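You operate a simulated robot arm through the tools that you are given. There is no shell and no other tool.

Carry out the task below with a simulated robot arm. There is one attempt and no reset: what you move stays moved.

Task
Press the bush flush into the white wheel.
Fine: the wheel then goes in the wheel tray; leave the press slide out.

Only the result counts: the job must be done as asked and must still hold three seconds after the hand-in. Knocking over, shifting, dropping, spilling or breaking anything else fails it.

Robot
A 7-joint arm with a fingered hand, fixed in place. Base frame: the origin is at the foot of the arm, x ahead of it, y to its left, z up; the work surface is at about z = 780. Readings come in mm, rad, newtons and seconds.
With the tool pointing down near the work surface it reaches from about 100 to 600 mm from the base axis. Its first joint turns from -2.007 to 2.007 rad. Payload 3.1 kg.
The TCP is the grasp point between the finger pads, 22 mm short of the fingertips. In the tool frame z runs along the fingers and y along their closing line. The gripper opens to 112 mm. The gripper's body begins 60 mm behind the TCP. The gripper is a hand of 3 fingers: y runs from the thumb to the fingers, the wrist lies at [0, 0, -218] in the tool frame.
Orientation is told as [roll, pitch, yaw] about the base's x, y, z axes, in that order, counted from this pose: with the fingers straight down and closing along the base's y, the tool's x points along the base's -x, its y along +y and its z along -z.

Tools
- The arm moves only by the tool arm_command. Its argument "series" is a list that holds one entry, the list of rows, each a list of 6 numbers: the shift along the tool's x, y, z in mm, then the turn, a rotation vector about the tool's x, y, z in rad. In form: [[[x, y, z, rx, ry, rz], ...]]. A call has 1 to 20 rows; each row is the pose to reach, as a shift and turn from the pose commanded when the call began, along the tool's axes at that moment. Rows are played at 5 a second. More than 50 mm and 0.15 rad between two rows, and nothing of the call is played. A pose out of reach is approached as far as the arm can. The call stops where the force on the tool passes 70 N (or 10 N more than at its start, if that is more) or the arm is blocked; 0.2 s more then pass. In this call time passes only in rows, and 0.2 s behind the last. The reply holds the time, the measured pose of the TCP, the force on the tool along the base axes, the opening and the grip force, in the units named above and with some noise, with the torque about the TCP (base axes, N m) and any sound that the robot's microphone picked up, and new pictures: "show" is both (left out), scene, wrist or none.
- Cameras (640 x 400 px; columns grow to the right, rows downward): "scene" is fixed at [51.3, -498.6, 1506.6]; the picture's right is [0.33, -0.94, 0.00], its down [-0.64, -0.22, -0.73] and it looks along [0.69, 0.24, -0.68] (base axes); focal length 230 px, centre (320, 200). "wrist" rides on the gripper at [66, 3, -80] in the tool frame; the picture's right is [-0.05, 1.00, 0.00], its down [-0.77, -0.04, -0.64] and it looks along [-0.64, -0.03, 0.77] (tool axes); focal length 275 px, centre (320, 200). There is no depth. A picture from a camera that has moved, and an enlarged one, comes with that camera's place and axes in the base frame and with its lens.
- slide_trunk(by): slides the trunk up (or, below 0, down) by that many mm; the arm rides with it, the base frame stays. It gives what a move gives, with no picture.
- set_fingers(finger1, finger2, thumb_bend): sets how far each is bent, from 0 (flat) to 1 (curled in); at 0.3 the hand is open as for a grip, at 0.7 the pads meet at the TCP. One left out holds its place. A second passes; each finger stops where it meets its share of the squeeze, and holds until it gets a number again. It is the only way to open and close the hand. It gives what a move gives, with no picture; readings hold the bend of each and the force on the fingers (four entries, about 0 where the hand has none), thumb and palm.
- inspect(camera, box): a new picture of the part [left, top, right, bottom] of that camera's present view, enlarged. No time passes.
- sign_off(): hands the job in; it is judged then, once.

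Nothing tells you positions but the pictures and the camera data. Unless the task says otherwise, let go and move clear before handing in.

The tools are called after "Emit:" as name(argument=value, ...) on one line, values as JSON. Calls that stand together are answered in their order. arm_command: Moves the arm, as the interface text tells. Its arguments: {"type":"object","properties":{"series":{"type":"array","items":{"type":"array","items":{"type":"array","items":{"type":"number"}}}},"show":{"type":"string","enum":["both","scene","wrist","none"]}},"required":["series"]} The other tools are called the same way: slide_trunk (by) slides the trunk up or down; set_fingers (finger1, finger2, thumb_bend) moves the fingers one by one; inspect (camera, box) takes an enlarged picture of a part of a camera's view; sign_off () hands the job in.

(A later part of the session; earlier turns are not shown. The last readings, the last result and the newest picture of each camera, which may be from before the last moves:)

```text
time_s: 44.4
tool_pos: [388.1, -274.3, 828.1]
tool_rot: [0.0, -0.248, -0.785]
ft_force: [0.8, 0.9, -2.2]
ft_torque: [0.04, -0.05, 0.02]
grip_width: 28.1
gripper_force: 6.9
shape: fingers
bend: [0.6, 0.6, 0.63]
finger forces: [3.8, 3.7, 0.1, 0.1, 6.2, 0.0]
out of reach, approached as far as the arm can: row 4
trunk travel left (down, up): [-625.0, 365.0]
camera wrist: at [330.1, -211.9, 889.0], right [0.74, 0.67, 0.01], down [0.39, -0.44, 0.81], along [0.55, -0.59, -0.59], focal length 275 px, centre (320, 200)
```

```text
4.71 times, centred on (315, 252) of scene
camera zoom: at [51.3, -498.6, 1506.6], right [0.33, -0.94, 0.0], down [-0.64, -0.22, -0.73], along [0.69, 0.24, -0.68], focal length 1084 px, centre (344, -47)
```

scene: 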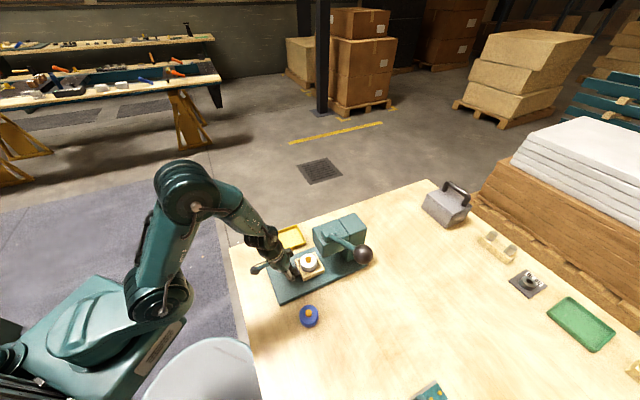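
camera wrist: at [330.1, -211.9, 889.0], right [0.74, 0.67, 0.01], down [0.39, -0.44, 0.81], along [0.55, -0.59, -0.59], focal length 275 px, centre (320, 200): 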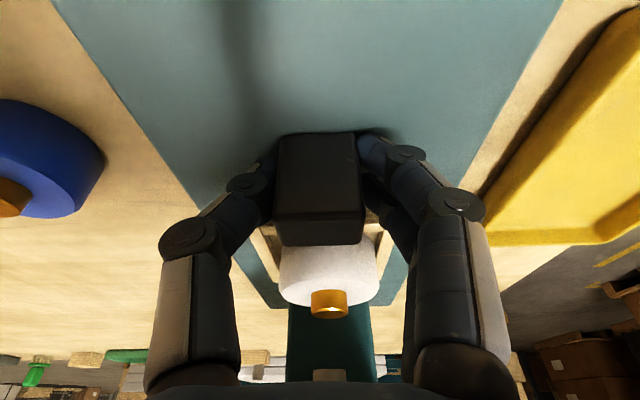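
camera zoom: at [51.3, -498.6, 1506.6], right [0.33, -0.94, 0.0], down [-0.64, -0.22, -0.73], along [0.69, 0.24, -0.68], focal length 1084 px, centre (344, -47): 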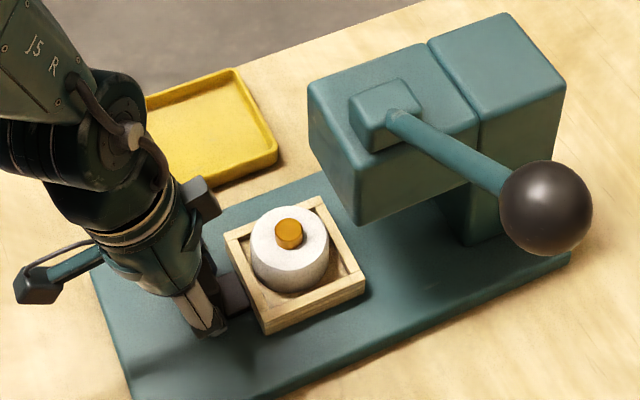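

The slide runs freely (about 1 N) and the wheel stays put. I'm pushing on further.

Emit:
arm_command(series=[[[-7.3, 0, 1.86, 0, 0, 0], [-14.5, 0, 3.7, 0, 0, 0], [-21.8, 0, 5.6, 0, 0, 0], [-29.1, 0, 7.4, 0, 0, 0], [-36.3, 0, 9.3, 0, 0, 0], [-36.3, 0, 9.3, 0, 0, 0]]])

Emit:
inspect(camera="scene", box=[250, 210, 380, 295])

```text
time_s: 45.8
tool_pos: [413.6, -300.4, 829.0]
tool_rot: [0.0, -0.251, -0.786]
ft_force: [0.5, 0.7, -1.7]
ft_torque: [-0.02, -0.03, -0.01]
grip_width: 28.1
gripper_force: 6.6
shape: fingers
bend: [0.6, 0.6, 0.63]
finger forces: [3.7, 3.6, 0.0, 0.1, 6.3, 0.0]
trunk travel left (down, up): [-625.0, 365.0]
camera wrist: at [356.6, -238.4, 889.1], right [0.74, 0.67, 0.01], down [0.39, -0.44, 0.81], along [0.55, -0.59, -0.59], focal length 275 px, centre (320, 200)
```

scene: 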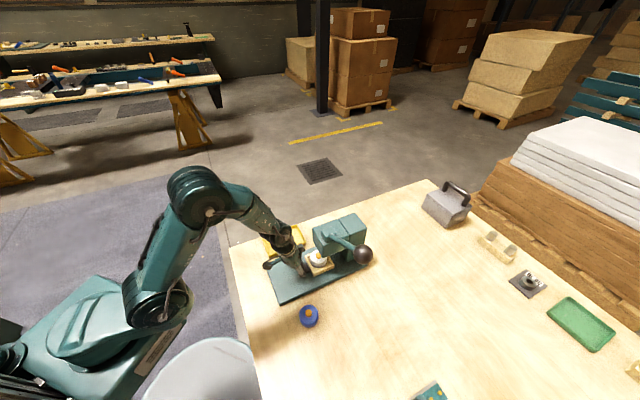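
wrist: 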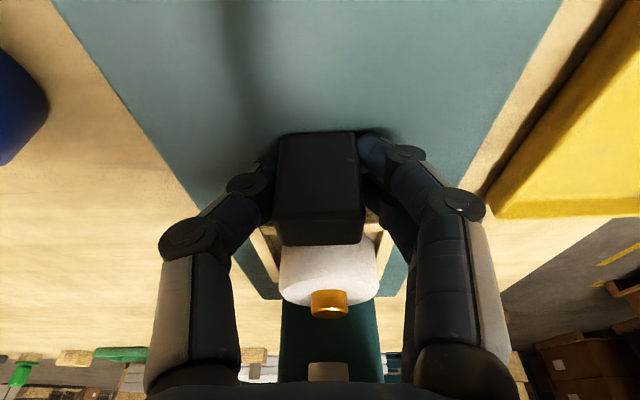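

```text
4.71 times, centred on (315, 252) of scene
camera zoom: at [51.3, -498.6, 1506.6], right [0.33, -0.94, 0.0], down [-0.64, -0.22, -0.73], along [0.69, 0.24, -0.68], focal length 1084 px, centre (344, -47)
```

zoom: 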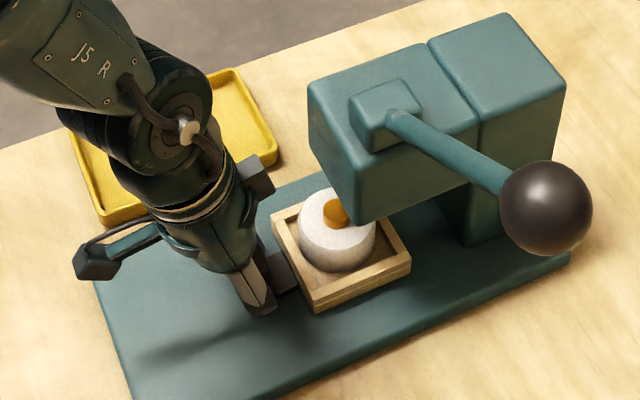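

The bush is getting near the ram. I'm continuing in shorter pushes to find the stop.

Emit:
arm_command(series=[[[-4.84, 0, 1.24, 0, 0, 0], [-9.7, 0, 2.47, 0, 0, 0], [-14.5, 0, 3.7, 0, 0, 0], [-14.5, 0, 3.7, 0, 0, 0]]], show="wrist")

Emit:
inspect(camera="wrist", box=[230, 200, 430, 400])

Emit:
inspect(camera="scene", box=[280, 210, 380, 285])

```text
time_s: 46.8
tool_pos: [425.2, -310.5, 828.2]
tool_rot: [0.001, -0.249, -0.784]
ft_force: [0.0, 0.3, -2.4]
ft_torque: [0.05, 0.02, -0.04]
grip_width: 28.0
gripper_force: 6.8
shape: fingers
bend: [0.6, 0.6, 0.63]
finger forces: [3.5, 3.5, 0.0, 0.0, 6.7, 0.0]
trunk travel left (down, up): [-625.0, 365.0]
camera wrist: at [367.5, -249.2, 889.0], right [0.74, 0.67, 0.01], down [0.39, -0.44, 0.81], along [0.55, -0.59, -0.59], focal length 275 px, centre (320, 200)
```

wrist: 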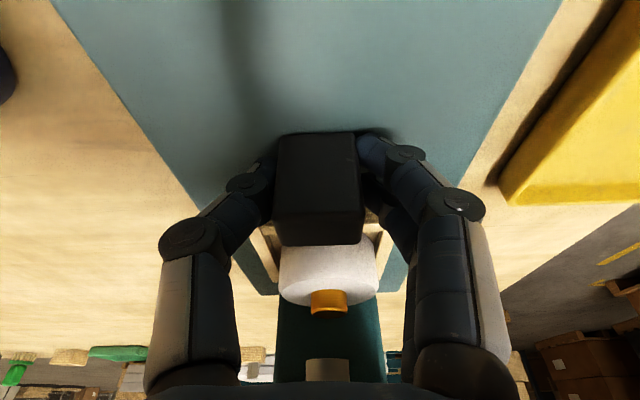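

```text
2.00 times, centred on (330, 300) of wrist
camera zoom: at [367.5, -249.2, 889.0], right [0.74, 0.67, 0.01], down [0.39, -0.44, 0.81], along [0.55, -0.59, -0.59], focal length 551 px, centre (300, 0)
```

zoom: 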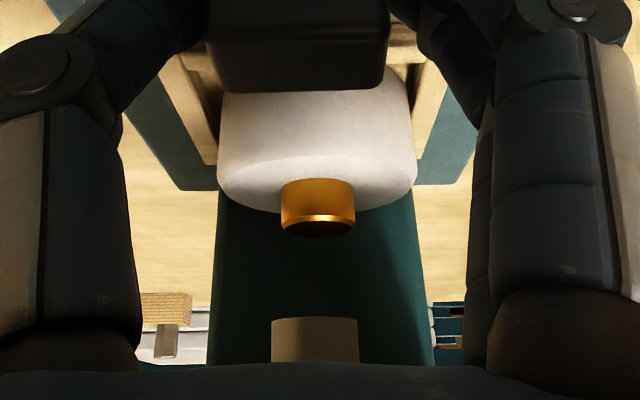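

```text
5.33 times, centred on (330, 248) of scene
camera zoom: at [51.3, -498.6, 1506.6], right [0.33, -0.94, 0.0], down [-0.64, -0.22, -0.73], along [0.69, 0.24, -0.68], focal length 1229 px, centre (267, -53)
```

zoom: 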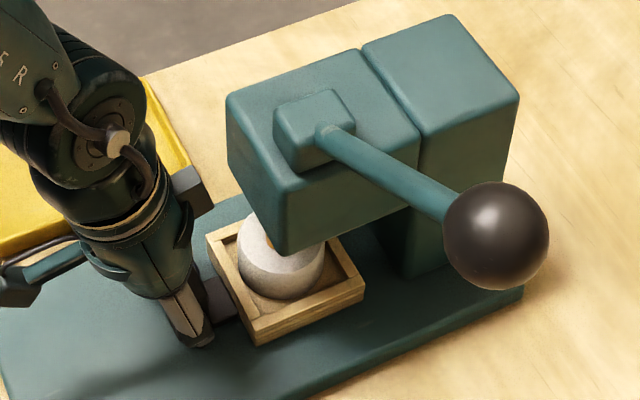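

The ram (about 23 mm wide) is visible just past the bush. I'm pushing in short steps until the slide meets its stop.

Emit:
arm_command(series=[[[-2.9, 0, 0.74, 0, 0, 0], [-5.8, 0, 1.48, 0, 0, 0], [-5.8, 0, 1.48, 0, 0, 0]]], show="none")

Emit:
arm_command(series=[[[-2.9, 0, 0.74, 0, 0, 0], [-5.8, 0, 1.48, 0, 0, 0], [-5.8, 0, 1.48, 0, 0, 0]]], show="wrist")

Emit:
inspect(camera="wrist", box=[230, 200, 430, 400])

```text
time_s: 47.6
tool_pos: [429.2, -315.8, 828.2]
tool_rot: [-0.002, -0.251, -0.785]
ft_force: [0.8, -0.8, -1.4]
ft_torque: [0.0, 0.02, 0.0]
grip_width: 28.0
gripper_force: 7.2
shape: fingers
bend: [0.6, 0.6, 0.63]
finger forces: [3.4, 3.5, 0.1, 0.1, 6.9, 0.0]
trunk travel left (down, up): [-625.0, 365.0]
```

```text
time_s: 48.4
tool_pos: [433.3, -317.7, 829.0]
tool_rot: [0.001, -0.25, -0.785]
ft_force: [-5.5, 4.1, -1.7]
ft_torque: [0.09, 0.1, -0.06]
grip_width: 28.1
gripper_force: 6.1
shape: fingers
bend: [0.61, 0.61, 0.63]
finger forces: [3.7, 2.2, 0.0, 0.0, 6.9, 0.0]
trunk travel left (down, up): [-625.0, 365.0]
camera wrist: at [374.9, -256.4, 889.4], right [0.74, 0.67, 0.01], down [0.39, -0.44, 0.81], along [0.55, -0.59, -0.59], focal length 275 px, centre (320, 200)
```

wrist: 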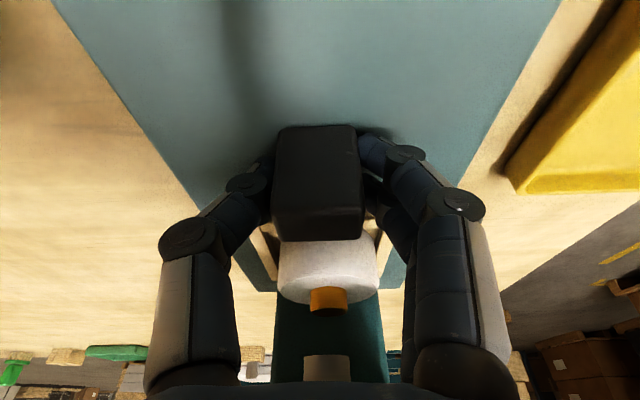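

```text
2.00 times, centred on (330, 300) of wrist
camera zoom: at [374.9, -256.4, 889.4], right [0.74, 0.67, 0.01], down [0.39, -0.44, 0.81], along [0.55, -0.59, -0.59], focal length 551 px, centre (300, 0)
```

zoom: 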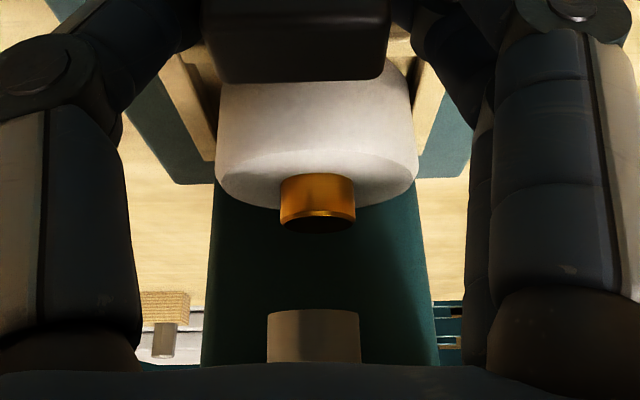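

The force rose to about 7 N and the handle began to slip in the fingers: the slide is at its stop, about 100 mm in. I'm letting go of the handle and rising clear.

Emit:
set_fingers(finger1=0.47, finger2=0.47, thumb_bend=0.47)

Emit:
arm_command(series=[[[0.5, 0, -10, 0, 0, 0], [1.5, 0, -25, 0, 0, 0], [3, 0, -45, 0, 0, 0], [4.5, 0, -63, 0, 0, 0], [25, 0, -100, 0, 0, 0], [40, 0, -140, 0, 0, 0], [50, 0, -180, 0, 0, 0], [50, 0, -200, 0, 0, 0], [50, 0, -200, 0, 0, 0]]])

Emit:
inspect(camera="scene", box=[280, 210, 400, 285])

```text
time_s: 49.4
tool_pos: [432.6, -318.5, 827.3]
tool_rot: [0.0, -0.25, -0.786]
ft_force: [-0.2, -0.1, 0.0]
ft_torque: [-0.03, 0.01, -0.02]
grip_width: 63.1
gripper_force: 0.0
shape: fingers
bend: [0.47, 0.47, 0.47]
finger forces: [0.0, 0.0, 0.0, 0.1, 0.0, 0.0]
trunk travel left (down, up): [-625.0, 365.0]
```

```text
time_s: 51.4
tool_pos: [364.7, -249.4, 1009.6]
tool_rot: [0.002, -0.25, -0.784]
ft_force: [0.1, -0.1, 0.1]
ft_torque: [-0.03, 0.01, -0.01]
grip_width: 63.1
gripper_force: 0.0
shape: fingers
bend: [0.47, 0.47, 0.47]
finger forces: [0.1, 0.0, 0.0, 0.1, 0.0, 0.1]
trunk travel left (down, up): [-625.0, 365.0]
camera wrist: at [306.6, -187.9, 1071.4], right [0.74, 0.67, 0.01], down [0.39, -0.44, 0.81], along [0.55, -0.59, -0.59], focal length 275 px, centre (320, 200)
```

scene: 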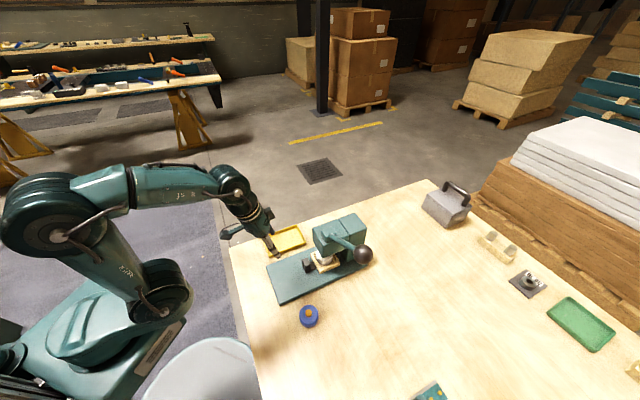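
wrist: 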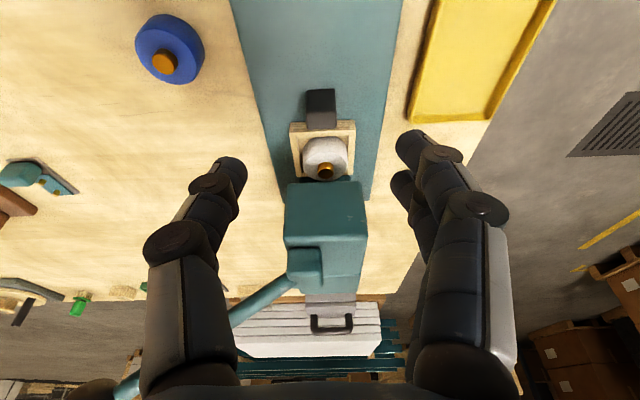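

```text
5.33 times, centred on (340, 248) of scene
camera zoom: at [51.3, -498.6, 1506.6], right [0.33, -0.94, 0.0], down [-0.64, -0.22, -0.73], along [0.69, 0.24, -0.68], focal length 1229 px, centre (213, -53)
```

zoom: 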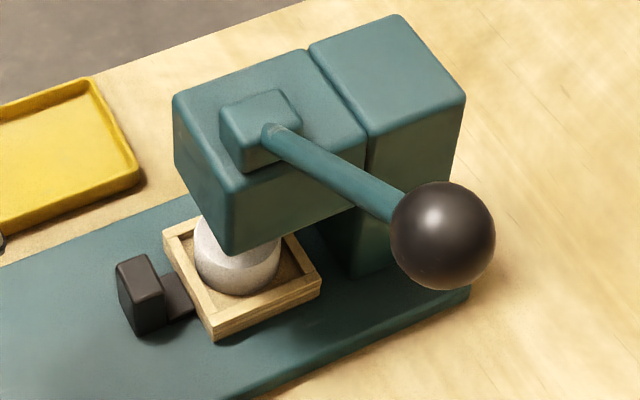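

The slide is fully in with the wheel beneath the head, so next comes the lever, whose knob is near (355, -493, 1077). I plan to press the knob down with the open palm, fingers passing either side of it, so first I'm rising and levelling the hand.

Emit:
arm_command(series=[[[-7.4, 0, -29, 0, 0.04, 0], [-14.8, 0, -58, 0, 0.09, 0], [-22.3, 0, -87, 0, 0.14, 0], [-29.7, 0, -116, 0, 0.2, 0], [-37.1, 0, -145.3, 0, 0.25, 0], [-37.1, 0, -145.3, 0, 0.25, 0]]], show="wrist")

Emit:
set_fingers(finger1=0.25, finger2=0.25, thumb_bend=0.2)

Emit:
inspect(camera="wrist", box=[180, 120, 440, 400])

```text
time_s: 52.8
tool_pos: [364.0, -249.0, 1159.9]
tool_rot: [-0.001, 0.001, -0.784]
ft_force: [0.0, -1.1, -0.8]
ft_torque: [0.0, -0.03, -0.02]
grip_width: 63.0
gripper_force: 0.1
shape: fingers
bend: [0.47, 0.47, 0.47]
finger forces: [0.0, 0.0, 0.0, 0.0, 0.1, 0.0]
trunk travel left (down, up): [-625.0, 365.0]
camera wrist: at [318.5, -200.2, 1239.4], right [0.74, 0.67, 0.0], down [0.52, -0.57, 0.64], along [0.43, -0.47, -0.77], focal length 275 px, centre (320, 200)
```

wrist: 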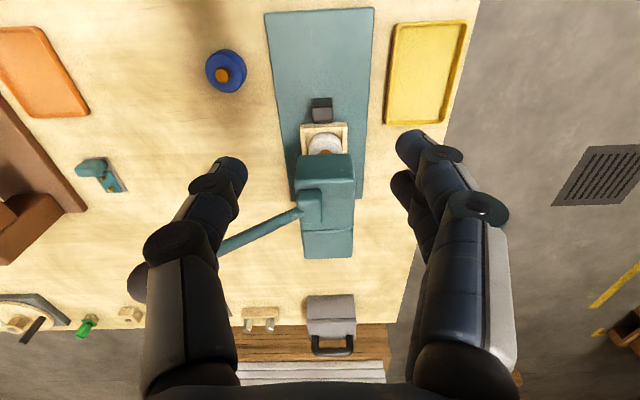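

```text
time_s: 53.8
tool_pos: [363.7, -250.1, 1159.6]
tool_rot: [0.0, 0.003, -0.785]
ft_force: [-0.2, -0.1, -0.4]
ft_torque: [-0.01, 0.01, -0.01]
grip_width: 124.1
gripper_force: 0.0
shape: fingers
bend: [0.25, 0.25, 0.2]
finger forces: [0.0, 0.0, 0.1, 0.0, 0.0, 0.0]
trunk travel left (down, up): [-625.0, 365.0]
```

```text
1.43 times, centred on (310, 260) of wrist
camera zoom: at [318.8, -200.3, 1239.0], right [0.74, 0.67, 0.0], down [0.52, -0.57, 0.64], along [0.43, -0.47, -0.77], focal length 393 px, centre (334, 114)
```

zoom: 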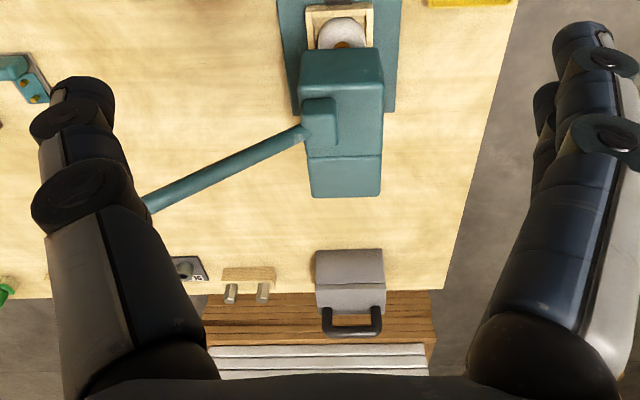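

I'm moving the open hand above the knob and turning it so the fingers pass either side of the lever arm.

Emit:
arm_command(series=[[[-7.05, -9, 0, 0, 0, -0.0785], [-18.3, -23.4, 0, 0, 0, -0.2042], [-31, -39.7, 0, 0, 0, -0.3456], [-43.7, -55.9, 0, 0, 0, -0.487], [-56.4, -72.1, 0, 0, 0, -0.6284], [-69.1, -88.3, 0, 0, 0, -0.7698], [-81.8, -104.6, 0, 0, 0, -0.9112], [-94.5, -120.8, 0, 0, 0, -1.0526], [-107.2, -137, 0, 0, 0, -1.194], [-119.9, -153.3, 0, 0, 0, -1.3354], [-131.1, -167.7, 0, 0, 0, -1.461], [-138.2, -176.7, 0, 0, 0, -1.5396], [-141, -180.3, 0, 0, 0, -1.571], [-141, -180.3, 0, 0, 0, -1.571]]])

Emit:
inspect(camera="scene", box=[260, 150, 440, 290])

```text
time_s: 56.8
tool_pos: [338.2, -370.5, 1103.1]
tool_rot: [-0.002, 0.001, 0.781]
ft_force: [0.0, -0.2, 0.3]
ft_torque: [-0.01, 0.01, 0.01]
grip_width: 124.6
gripper_force: 0.0
shape: fingers
bend: [0.25, 0.25, 0.2]
finger forces: [0.0, 0.0, 0.0, 0.0, 0.1, 0.0]
out of reach, approached as far as the arm can: row 6, 7, 8, 9, 10, 11, 12, 13, 14
trunk travel left (down, up): [-625.0, 365.0]
camera wrist: at [288.6, -414.5, 1182.6], right [-0.67, 0.74, 0.0], down [0.57, 0.52, 0.64], along [0.47, 0.43, -0.77], focal length 275 px, centre (320, 200)
```

scene: 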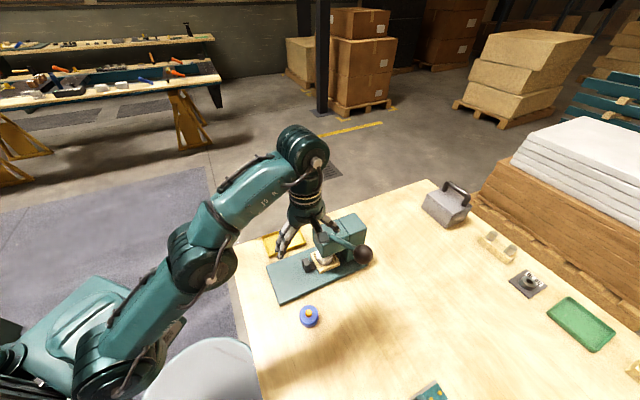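
wrist: 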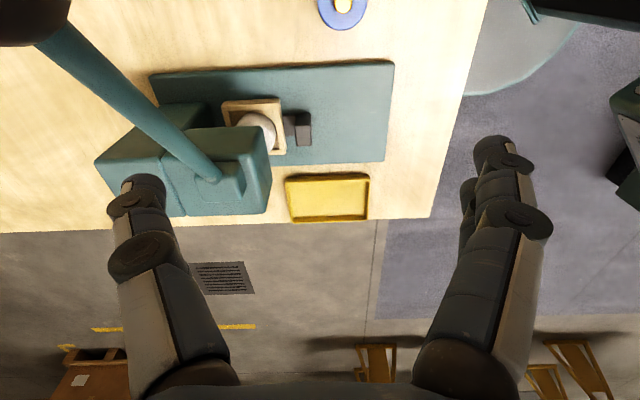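

```text
2.86 times, centred on (350, 220) of scene
camera zoom: at [51.3, -498.6, 1506.6], right [0.33, -0.94, 0.0], down [-0.64, -0.22, -0.73], along [0.69, 0.24, -0.68], focal length 658 px, centre (234, 143)
```

zoom: 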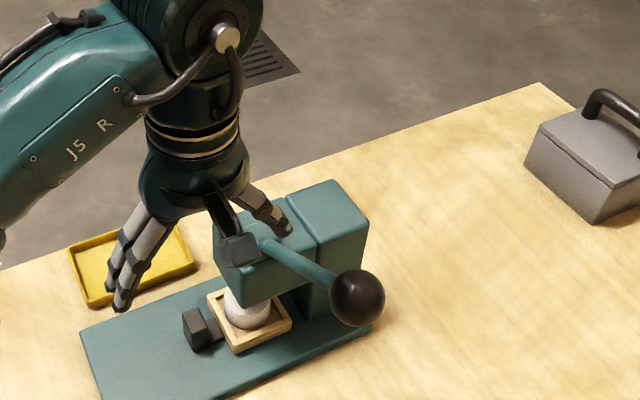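

The arm was fully stretched because the trunk is too low for this height. I'm raising the trunk, with nothing above the hand, so the shoulder is level with the knob.

Emit:
slide_trunk(by=240)

```text
time_s: 59.3
tool_pos: [338.1, -370.7, 1342.3]
tool_rot: [-0.003, 0.001, 0.78]
ft_force: [-0.4, 0.1, -0.2]
ft_torque: [0.02, 0.01, -0.02]
grip_width: 124.5
gripper_force: 0.0
shape: fingers
bend: [0.25, 0.25, 0.2]
finger forces: [0.0, 0.1, 0.0, 0.0, 0.0, 0.1]
trunk travel left (down, up): [-865.0, 125.0]
```

Emit:
arm_command(series=[[[0, 0, 0, 0, 0, 0]]], show="wrist")

```text
time_s: 59.7
tool_pos: [339.8, -370.2, 1342.1]
tool_rot: [-0.001, -0.001, 0.78]
ft_force: [1.2, -0.3, 1.0]
ft_torque: [-0.01, -0.01, 0.01]
grip_width: 124.7
gripper_force: 0.1
shape: fingers
bend: [0.25, 0.25, 0.2]
finger forces: [0.1, 0.0, 0.0, 0.0, 0.1, 0.0]
trunk travel left (down, up): [-865.0, 125.0]
camera wrist: at [289.0, -414.2, 1422.7], right [-0.67, 0.74, 0.0], down [0.57, 0.52, 0.64], along [0.47, 0.42, -0.77], focal length 275 px, centre (320, 200)
```

wrist: 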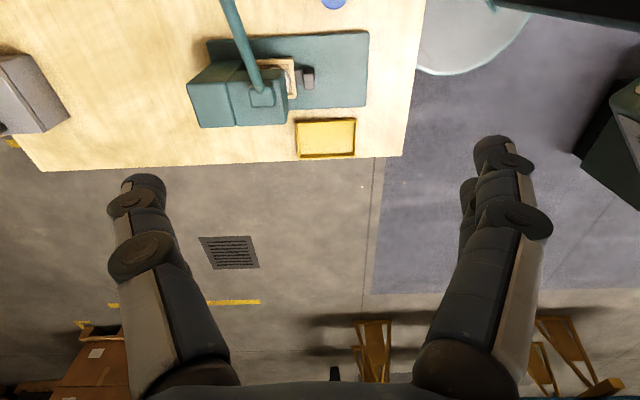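

Emit:
arm_command(series=[[[10, -10, 5, 0, 0, 0], [26, -26, 20, 0, 0, 0], [44, -43, 45, 0, 0, 0], [60, -59, 75, 0, 0, 0], [72, -70, 105, 0, 0, 0], [77, -75, 132, 0, 0, 0], [78.1, -76.4, 152, 0, 0, 0], [78.1, -76.4, 152, 0, 0, 0]]])

Emit:
inspect(camera="scene", box=[260, 150, 440, 290])

Emit:
inspect(camera="wrist", box=[160, 40, 480, 240])

```text
time_s: 61.5
tool_pos: [363.1, -410.1, 1169.2]
tool_rot: [0.0, 0.002, 0.771]
ft_force: [-0.4, -0.7, -0.7]
ft_torque: [0.01, 0.01, -0.03]
grip_width: 124.8
gripper_force: 0.1
shape: fingers
bend: [0.25, 0.25, 0.2]
finger forces: [0.1, 0.0, 0.0, 0.1, 0.0, 0.0]
out of reach, approached as far as the arm can: row 1, 2, 3, 4, 5, 6, 7, 8
trunk travel left (down, up): [-865.0, 125.0]
camera wrist: at [312.9, -453.2, 1248.9], right [-0.66, 0.75, 0.0], down [0.58, 0.51, 0.63], along [0.47, 0.42, -0.77], focal length 275 px, centre (320, 200)
```

scene: 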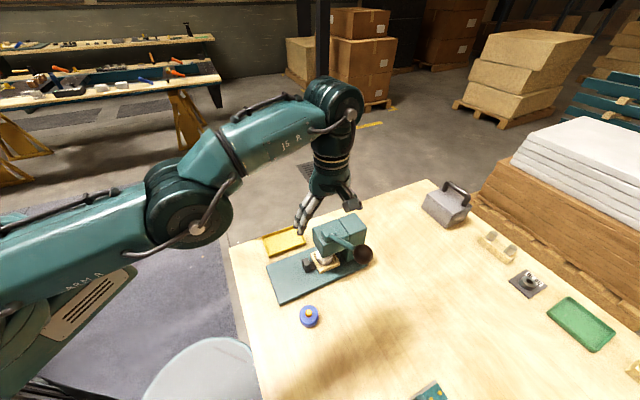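
wrist: 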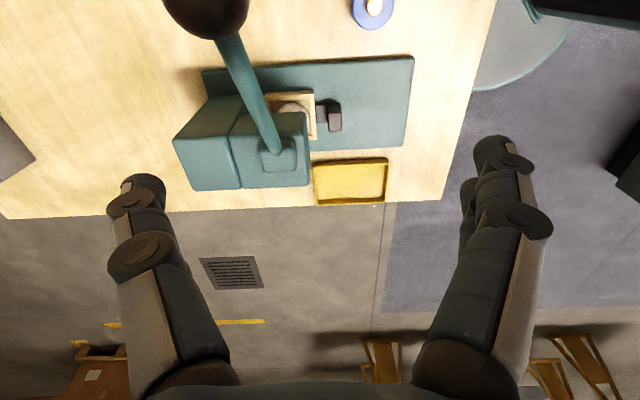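

```text
2.86 times, centred on (350, 220) of scene
camera zoom: at [51.3, -498.6, 1506.6], right [0.33, -0.94, 0.0], down [-0.64, -0.22, -0.73], along [0.69, 0.24, -0.68], focal length 658 px, centre (234, 143)
```

zoom: 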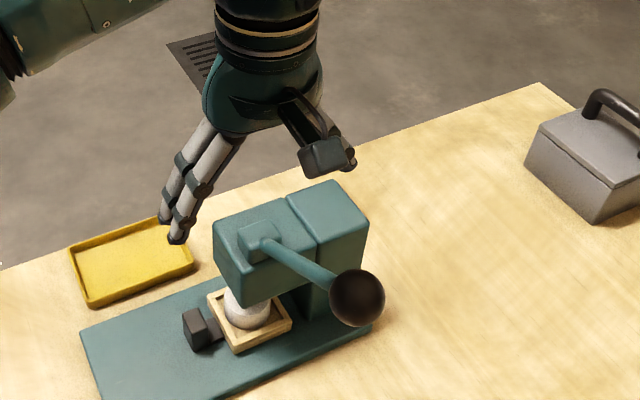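

```text
2.00 times, centred on (320, 140) of wrist
camera zoom: at [312.9, -453.2, 1248.9], right [-0.66, 0.75, 0.0], down [0.58, 0.51, 0.63], along [0.47, 0.42, -0.77], focal length 551 px, centre (320, 320)
```

zoom: 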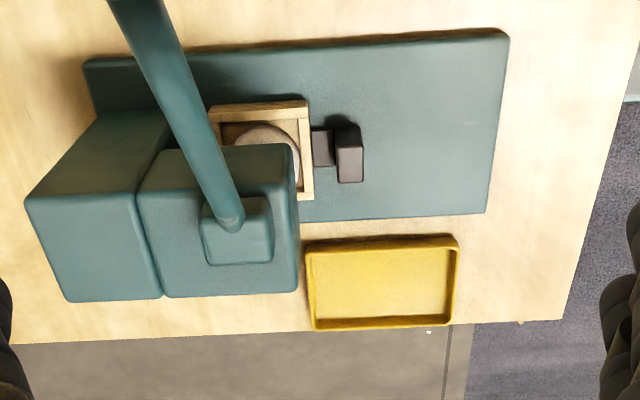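

It looks as though the wrist bend is what limits this, because the forearm slopes upward. Raising the trunk the rest of the way should let the forearm slope down onto the knob.

Emit:
slide_trunk(by=120)

Emit:
arm_command(series=[[[0, 0, 10, 0, 0, 0], [0, 0, 30, 0, 0, 0], [4, -4, 60, 0, 0, 0], [12, -12, 90, 0, 0, 0], [20, -20, 110, 0, 0, 0], [28, -28, 120, 0, 0, 0], [28, -28, 120, 0, 0, 0]]])

```text
time_s: 63.0
tool_pos: [363.4, -410.5, 1288.6]
tool_rot: [0.0, 0.005, 0.771]
ft_force: [-0.6, 0.2, 0.3]
ft_torque: [0.02, -0.03, 0.0]
grip_width: 124.8
gripper_force: 0.1
shape: fingers
bend: [0.25, 0.25, 0.2]
finger forces: [0.0, 0.0, 0.0, 0.0, 0.0, 0.1]
trunk travel left (down, up): [-985.0, 5.0]
```

```text
time_s: 64.6
tool_pos: [366.4, -422.9, 1182.3]
tool_rot: [0.001, 0.009, 0.76]
ft_force: [0.8, -0.8, 0.0]
ft_torque: [-0.02, -0.02, 0.0]
grip_width: 124.8
gripper_force: 0.0
shape: fingers
bend: [0.25, 0.25, 0.2]
finger forces: [0.0, 0.1, 0.0, 0.0, 0.1, 0.0]
out of reach, approached as far as the arm can: row 2, 3, 4, 5, 6, 7
trunk travel left (down, up): [-985.0, 5.0]
camera wrist: at [316.1, -464.9, 1263.2], right [-0.65, 0.76, 0.0], down [0.59, 0.51, 0.63], along [0.48, 0.41, -0.78], focal length 275 px, centre (320, 200)
```

scene: 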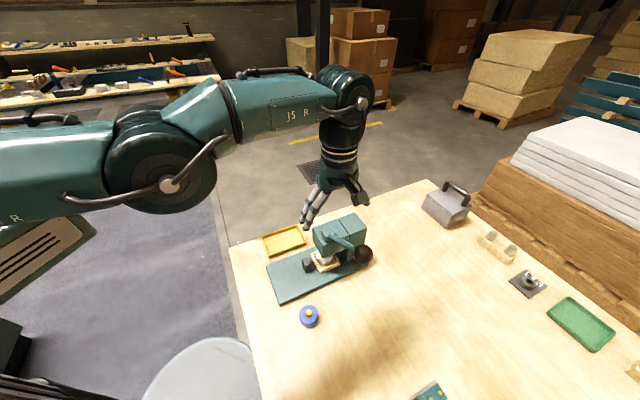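
wrist: 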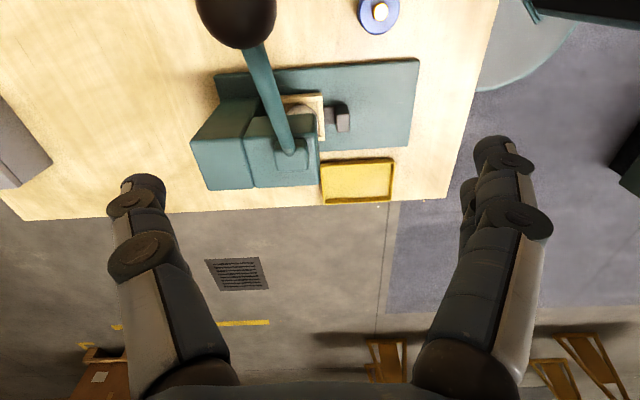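

Reach works out at about 550 mm for the wrist, so I need to tilt the hand outward over the knob and set the trunk at mid height. First I'm pulling the hand back and up, clear of the press, before lowering the trunk.

Emit:
arm_command(series=[[[5, 10, -15, 0, 0, 0], [16, 30, -40, 0, 0, -0.01], [30, 56, -70, 0, 0, -0.02], [44, 84, -95, 0, 0, -0.025], [54, 106, -112, 0, 0, -0.025], [60, 118, -118, 0, 0, -0.025], [60, 118, -118, 0, 0, -0.025]]], show="scene")

```text
time_s: 66.2
tool_pos: [365.5, -401.1, 1300.4]
tool_rot: [0.002, 0.003, 0.792]
ft_force: [0.3, -0.8, -0.4]
ft_torque: [-0.01, 0.03, 0.03]
grip_width: 125.0
gripper_force: 0.0
shape: fingers
bend: [0.25, 0.25, 0.2]
finger forces: [0.0, 0.1, 0.0, 0.0, 0.1, 0.1]
out of reach, approached as far as the arm can: row 1, 2, 3, 4, 5, 6, 7
trunk travel left (down, up): [-985.0, 5.0]
```

scene: 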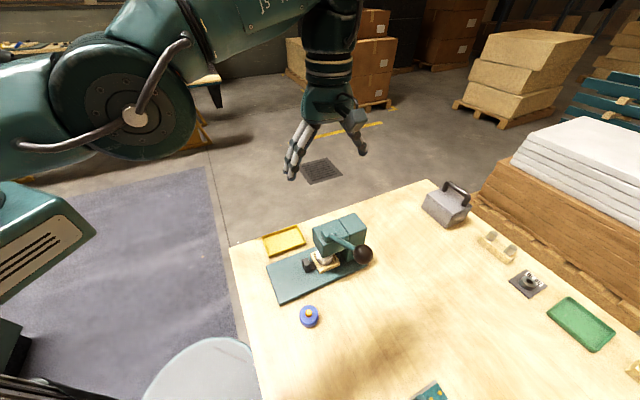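

That retreat failed too, which shows the real limit is the hand's roll relative to the arm (about 1.62 rad). I'll use a yaw of 0.5 rad instead, pull back clear of the press, then lower the trunk.

Emit:
arm_command(series=[[[0, 0, 0, 0, 0, 0.1], [5, 6, 0, 0, 0, 0.2], [16, 20, 0, 0, 0, 0.29], [32, 40, 0, 0, 0, 0.29], [50, 62, 0, 0, 0, 0.29], [66, 82, 0, 0, 0, 0.29], [74.3, 92.4, 0, 0, 0, 0.29], [74.3, 92.4, 0, 0, 0, 0.29]]], show="scene")

```text
time_s: 68.0
tool_pos: [246.1, -387.6, 1301.6]
tool_rot: [-0.002, 0.003, 0.506]
ft_force: [0.5, -0.3, 0.8]
ft_torque: [-0.01, -0.01, -0.01]
grip_width: 125.0
gripper_force: 0.1
shape: fingers
bend: [0.25, 0.25, 0.2]
finger forces: [0.0, 0.0, 0.1, 0.1, 0.0, 0.0]
out of reach, approached as far as the arm can: row 2, 3, 4
trunk travel left (down, up): [-985.0, 5.0]
```

scene: 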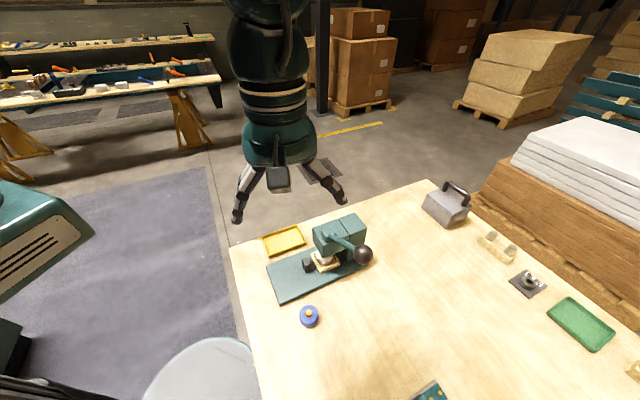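

Emit:
slide_trunk(by=-200)

Emit:
arm_command(series=[[[0, 0, 0, 0, 0, 0]]])

Emit:
inspect(camera="wrist", box=[100, 0, 420, 200])

```text
time_s: 70.2
tool_pos: [247.1, -388.6, 1100.7]
tool_rot: [-0.002, 0.003, 0.506]
ft_force: [-0.4, -0.5, 0.6]
ft_torque: [0.04, 0.0, 0.04]
grip_width: 125.1
gripper_force: 0.0
shape: fingers
bend: [0.25, 0.25, 0.2]
finger forces: [0.0, 0.0, 0.0, 0.0, 0.0, 0.1]
trunk travel left (down, up): [-785.0, 205.0]
```

```text
time_s: 70.5
tool_pos: [247.2, -389.3, 1100.6]
tool_rot: [-0.002, 0.002, 0.508]
ft_force: [0.4, 0.3, 0.6]
ft_torque: [0.0, -0.04, 0.01]
grip_width: 124.6
gripper_force: 0.0
shape: fingers
bend: [0.25, 0.25, 0.2]
finger forces: [0.1, 0.1, 0.0, 0.1, 0.0, 0.0]
trunk travel left (down, up): [-785.0, 205.0]
camera wrist: at [187.1, -417.2, 1180.8], right [-0.44, 0.9, 0.0], down [0.69, 0.34, 0.63], along [0.57, 0.28, -0.77], focal length 275 px, centre (320, 200)
```

scene: 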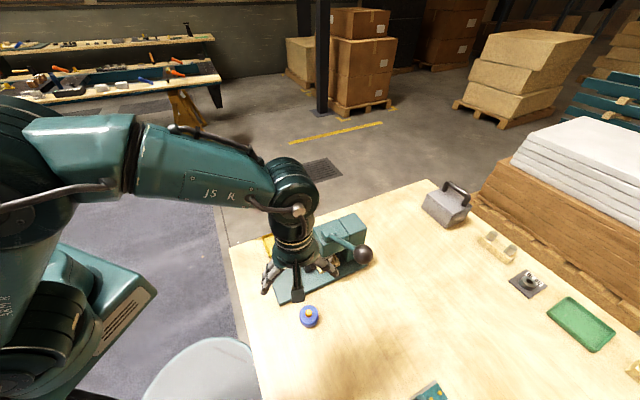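
wrist: 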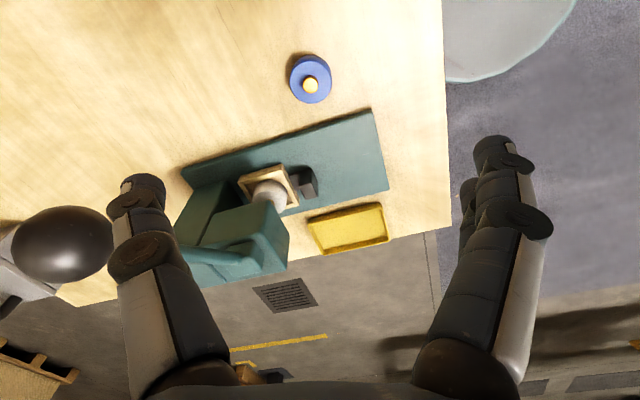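

```text
2.00 times, centred on (260, 100) of wrist
camera zoom: at [187.1, -417.2, 1180.8], right [-0.44, 0.9, 0.0], down [0.69, 0.34, 0.63], along [0.57, 0.28, -0.77], focal length 551 px, centre (440, 400)
```

zoom: 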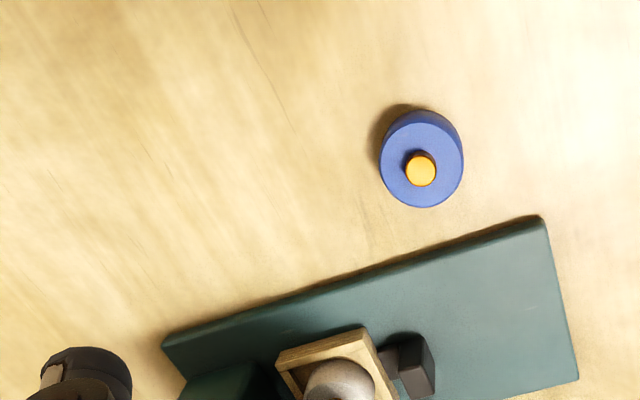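

The knob is at about (355, -493, 1079), agreeing in both cameras. I'm going over it with the hand tilted outward, thumb passing above the knob to the far side.

Emit:
arm_command(series=[[[0, 0, -15, 0.08, 0, 0], [0, 0, -29, 0.16, 0, 0], [-4, -14, -29.4, 0.23, 0, 0], [-9, -32, -29.4, 0.3, 0, 0], [-16, -55, -29.4, 0.3, 0, 0], [-23, -80, -29.4, 0.3, 0, 0], [-30, -105, -29.4, 0.3, 0, 0], [-36, -128, -29.4, 0.3, 0, 0], [-41, -146, -29.4, 0.3, 0, 0], [-43.8, -154.3, -29.4, 0.3, 0, 0], [-43.8, -154.3, -29.4, 0.3, 0, 0]]])

Emit:
inspect(camera="scene", box=[280, 170, 440, 290])

```text
time_s: 73.0
tool_pos: [359.4, -502.9, 1129.1]
tool_rot: [-0.3, 0.002, 0.505]
ft_force: [0.2, 0.0, 0.0]
ft_torque: [-0.02, 0.0, 0.02]
grip_width: 124.8
gripper_force: 0.1
shape: fingers
bend: [0.25, 0.25, 0.2]
finger forces: [0.0, 0.1, 0.0, 0.0, 0.0, 0.0]
trunk travel left (down, up): [-785.0, 205.0]
camera wrist: at [288.7, -510.7, 1204.9], right [-0.42, 0.86, -0.3], down [0.6, 0.51, 0.62], along [0.68, 0.08, -0.73], focal length 275 px, centre (320, 200)
```

scene: 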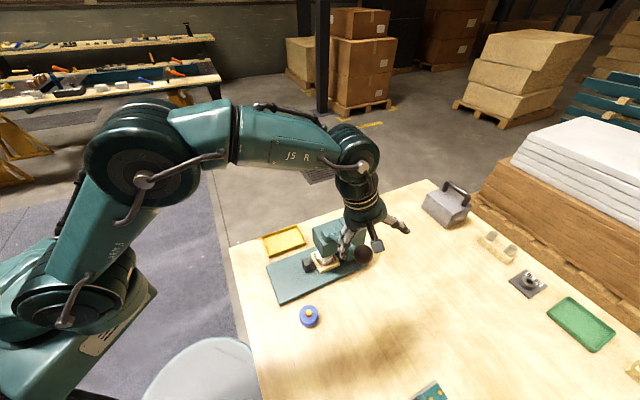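
wrist: 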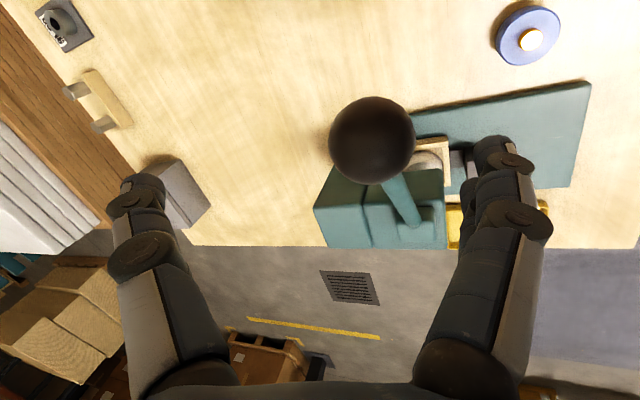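

```text
3.33 times, centred on (360, 230) of scene
camera zoom: at [51.3, -498.6, 1506.6], right [0.33, -0.94, 0.0], down [-0.64, -0.22, -0.73], along [0.69, 0.24, -0.68], focal length 768 px, centre (187, 100)
```

zoom: 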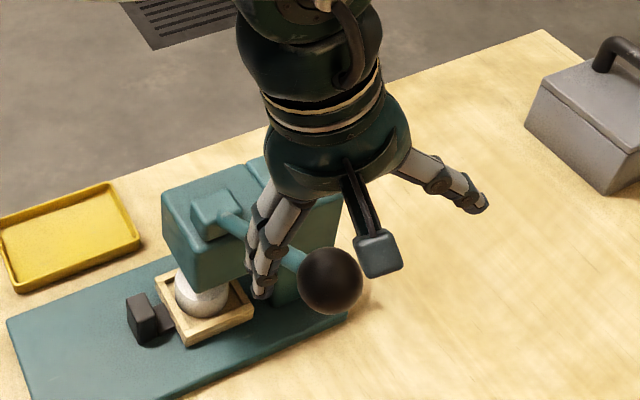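

The knob lies between thumb and fingers, and going straight down about 88 mm should bring the palm onto it. I'm descending most of the way and checking.

Emit:
arm_command(series=[[[0, 4.4, 14.3, 0, 0, 0], [0, 8.9, 28.7, 0, 0, 0], [0, 13.3, 43, 0, 0, 0], [0, 17.7, 57.3, 0, 0, 0], [0, 20.7, 66.9, 0, 0, 0], [0, 22.2, 71.6, 0, 0, 0], [0, 22.2, 71.6, 0, 0, 0]]])

Emit:
inspect(camera="scene", box=[280, 170, 440, 290])

```text
time_s: 74.5
tool_pos: [358.9, -502.6, 1056.1]
tool_rot: [-0.3, 0.003, 0.508]
ft_force: [-0.3, 0.7, 0.7]
ft_torque: [-0.03, -0.05, 0.02]
grip_width: 124.8
gripper_force: 0.0
shape: fingers
bend: [0.25, 0.25, 0.2]
finger forces: [0.0, 0.0, 0.1, 0.1, 0.0, 0.0]
trunk travel left (down, up): [-785.0, 205.0]
camera wrist: at [288.2, -510.5, 1130.6], right [-0.42, 0.86, -0.3], down [0.6, 0.51, 0.62], along [0.68, 0.08, -0.73], focal length 275 px, centre (320, 200)
```

scene: 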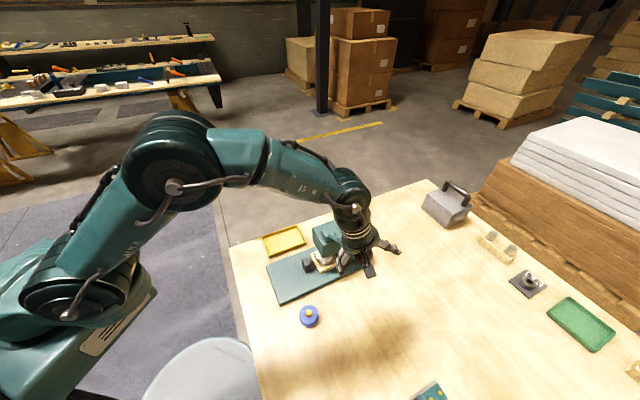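
wrist: 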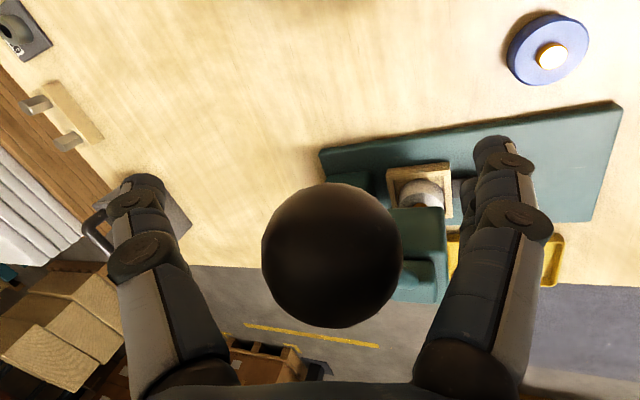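

```text
3.33 times, centred on (360, 230) of scene
camera zoom: at [51.3, -498.6, 1506.6], right [0.33, -0.94, 0.0], down [-0.64, -0.22, -0.73], along [0.69, 0.24, -0.68], focal length 768 px, centre (187, 100)
```

zoom: 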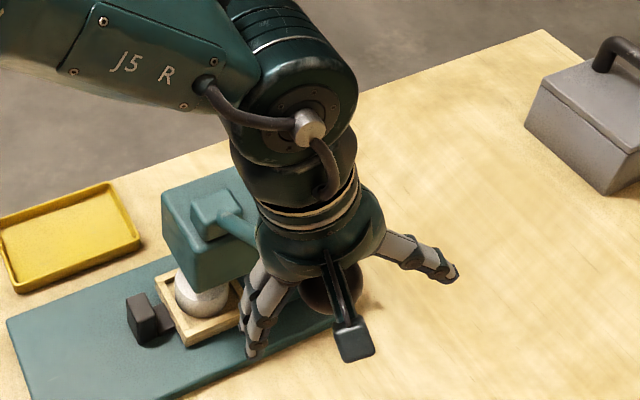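

The palm is about 13 mm above the knob and well centred. I'm making contact gently and then following the knob's arc downward.

Emit:
arm_command(series=[[[0, 1.5, 4.8, 0, 0, 0], [0, 2.7, 8.6, 0, 0, 0], [0, 3.84, 12.4, 0, 0, 0], [0, 3.84, 12.4, 0, 0, 0]]], show="wrist")

```text
time_s: 75.5
tool_pos: [360.2, -502.5, 1042.6]
tool_rot: [-0.302, 0.004, 0.508]
ft_force: [0.3, 0.4, 0.1]
ft_torque: [-0.02, -0.05, 0.02]
grip_width: 125.0
gripper_force: 0.1
shape: fingers
bend: [0.25, 0.25, 0.2]
finger forces: [0.1, 0.0, 0.0, 0.0, 0.0, 0.0]
trunk travel left (down, up): [-785.0, 205.0]
camera wrist: at [288.4, -510.3, 1117.7], right [-0.42, 0.86, -0.3], down [0.6, 0.51, 0.62], along [0.68, 0.08, -0.73], focal length 275 px, centre (320, 200)
```

wrist: 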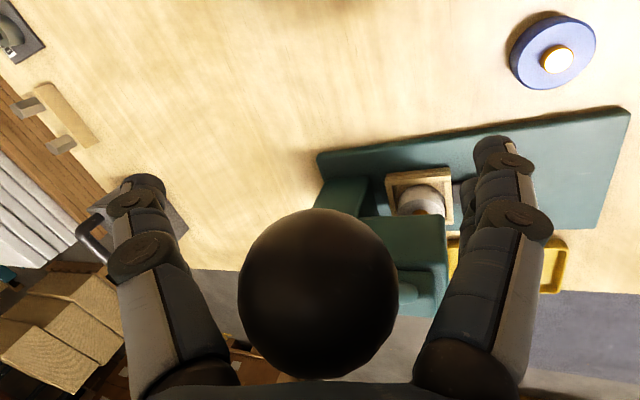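

Emit:
arm_command(series=[[[0, 0.9, 2.9, 0, 0, 0], [0, 1.8, 5.7, 0, 0, 0], [0, 1.8, 5.7, 0, 0, 0]]], show="none")

```text
time_s: 76.3
tool_pos: [360.6, -501.5, 1036.8]
tool_rot: [-0.3, 0.004, 0.508]
ft_force: [-0.5, -0.4, -0.2]
ft_torque: [0.0, 0.0, 0.0]
grip_width: 124.8
gripper_force: 0.1
shape: fingers
bend: [0.25, 0.25, 0.2]
finger forces: [0.0, 0.0, 0.0, 0.0, 0.1, 0.0]
trunk travel left (down, up): [-785.0, 205.0]
```

Emit:
arm_command(series=[[[0, 0.9, 2.9, 0, 0, 0], [0, 1.8, 5.7, 0, 0, 0], [0, 1.8, 5.7, 0, 0, 0]]], show="wrist")

Emit:
inspect(camera="scene", box=[300, 190, 420, 280])

```text
time_s: 77.2
tool_pos: [358.3, -503.3, 1031.3]
tool_rot: [-0.301, 0.003, 0.507]
ft_force: [-1.4, -2.1, 4.0]
ft_torque: [0.18, -0.08, 0.03]
grip_width: 124.9
gripper_force: 1.9
shape: fingers
bend: [0.25, 0.25, 0.2]
finger forces: [0.0, 0.0, 0.0, 0.1, 2.1, 1.7]
trunk travel left (down, up): [-785.0, 205.0]
camera wrist: at [287.7, -510.8, 1106.5], right [-0.42, 0.86, -0.3], down [0.6, 0.51, 0.62], along [0.68, 0.08, -0.73], focal length 275 px, centre (320, 200)
```

wrist: 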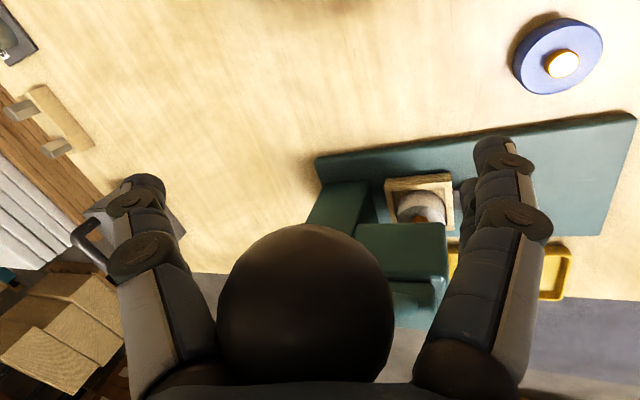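

```text
4.44 times, centred on (360, 235) of scene
camera zoom: at [51.3, -498.6, 1506.6], right [0.33, -0.94, 0.0], down [-0.64, -0.22, -0.73], along [0.69, 0.24, -0.68], focal length 1024 px, centre (142, 44)
```

zoom: 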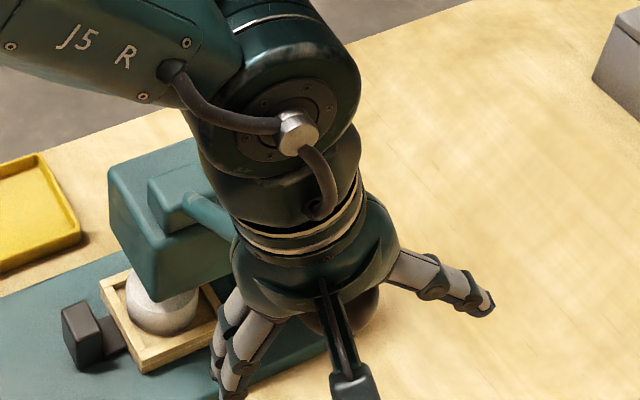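

The palm touches the knob. I'm now following its arc downward in modest steps while reading the force.

Emit:
arm_command(series=[[[3, -1.0, 5, 0, 0, 0], [6.1, -1.2, 10.4, 0, 0, 0], [9.4, -1.0, 17, 0, 0, 0], [12.7, -0.5, 23.5, 0, 0, 0], [15.5, 0.8, 30.4, 0, 0, 0], [18.3, 2.1, 37.3, 0, 0, 0], [18.3, 2.1, 37.3, 0, 0, 0]]])

Emit:
inspect(camera="scene", box=[300, 190, 420, 280])

```text
time_s: 78.8
tool_pos: [348.4, -519.0, 995.3]
tool_rot: [-0.302, 0.003, 0.506]
ft_force: [-1.9, 0.7, 2.6]
ft_torque: [0.04, -0.08, 0.03]
grip_width: 124.6
gripper_force: 1.1
shape: fingers
bend: [0.25, 0.25, 0.2]
finger forces: [0.0, 0.1, 0.0, 0.0, 0.0, 2.4]
trunk travel left (down, up): [-785.0, 205.0]
camera wrist: at [277.0, -527.1, 1070.2], right [-0.42, 0.86, -0.3], down [0.6, 0.51, 0.62], along [0.68, 0.08, -0.73], focal length 275 px, centre (320, 200)
```

scene: 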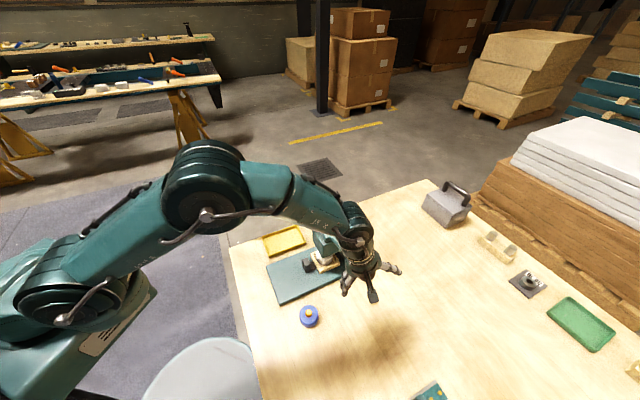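
wrist: 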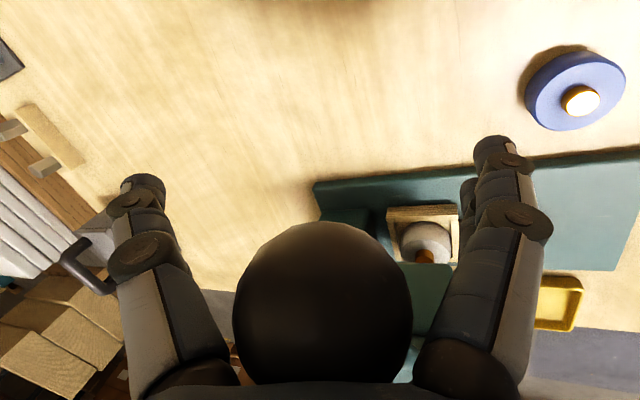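

```text
4.44 times, centred on (360, 235) of scene
camera zoom: at [51.3, -498.6, 1506.6], right [0.33, -0.94, 0.0], down [-0.64, -0.22, -0.73], along [0.69, 0.24, -0.68], focal length 1024 px, centre (142, 44)
```

zoom: 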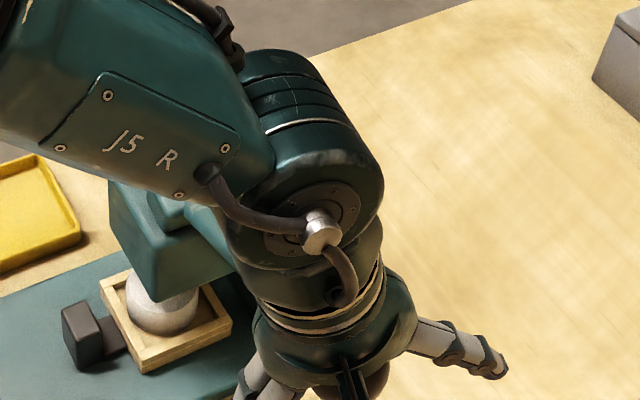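

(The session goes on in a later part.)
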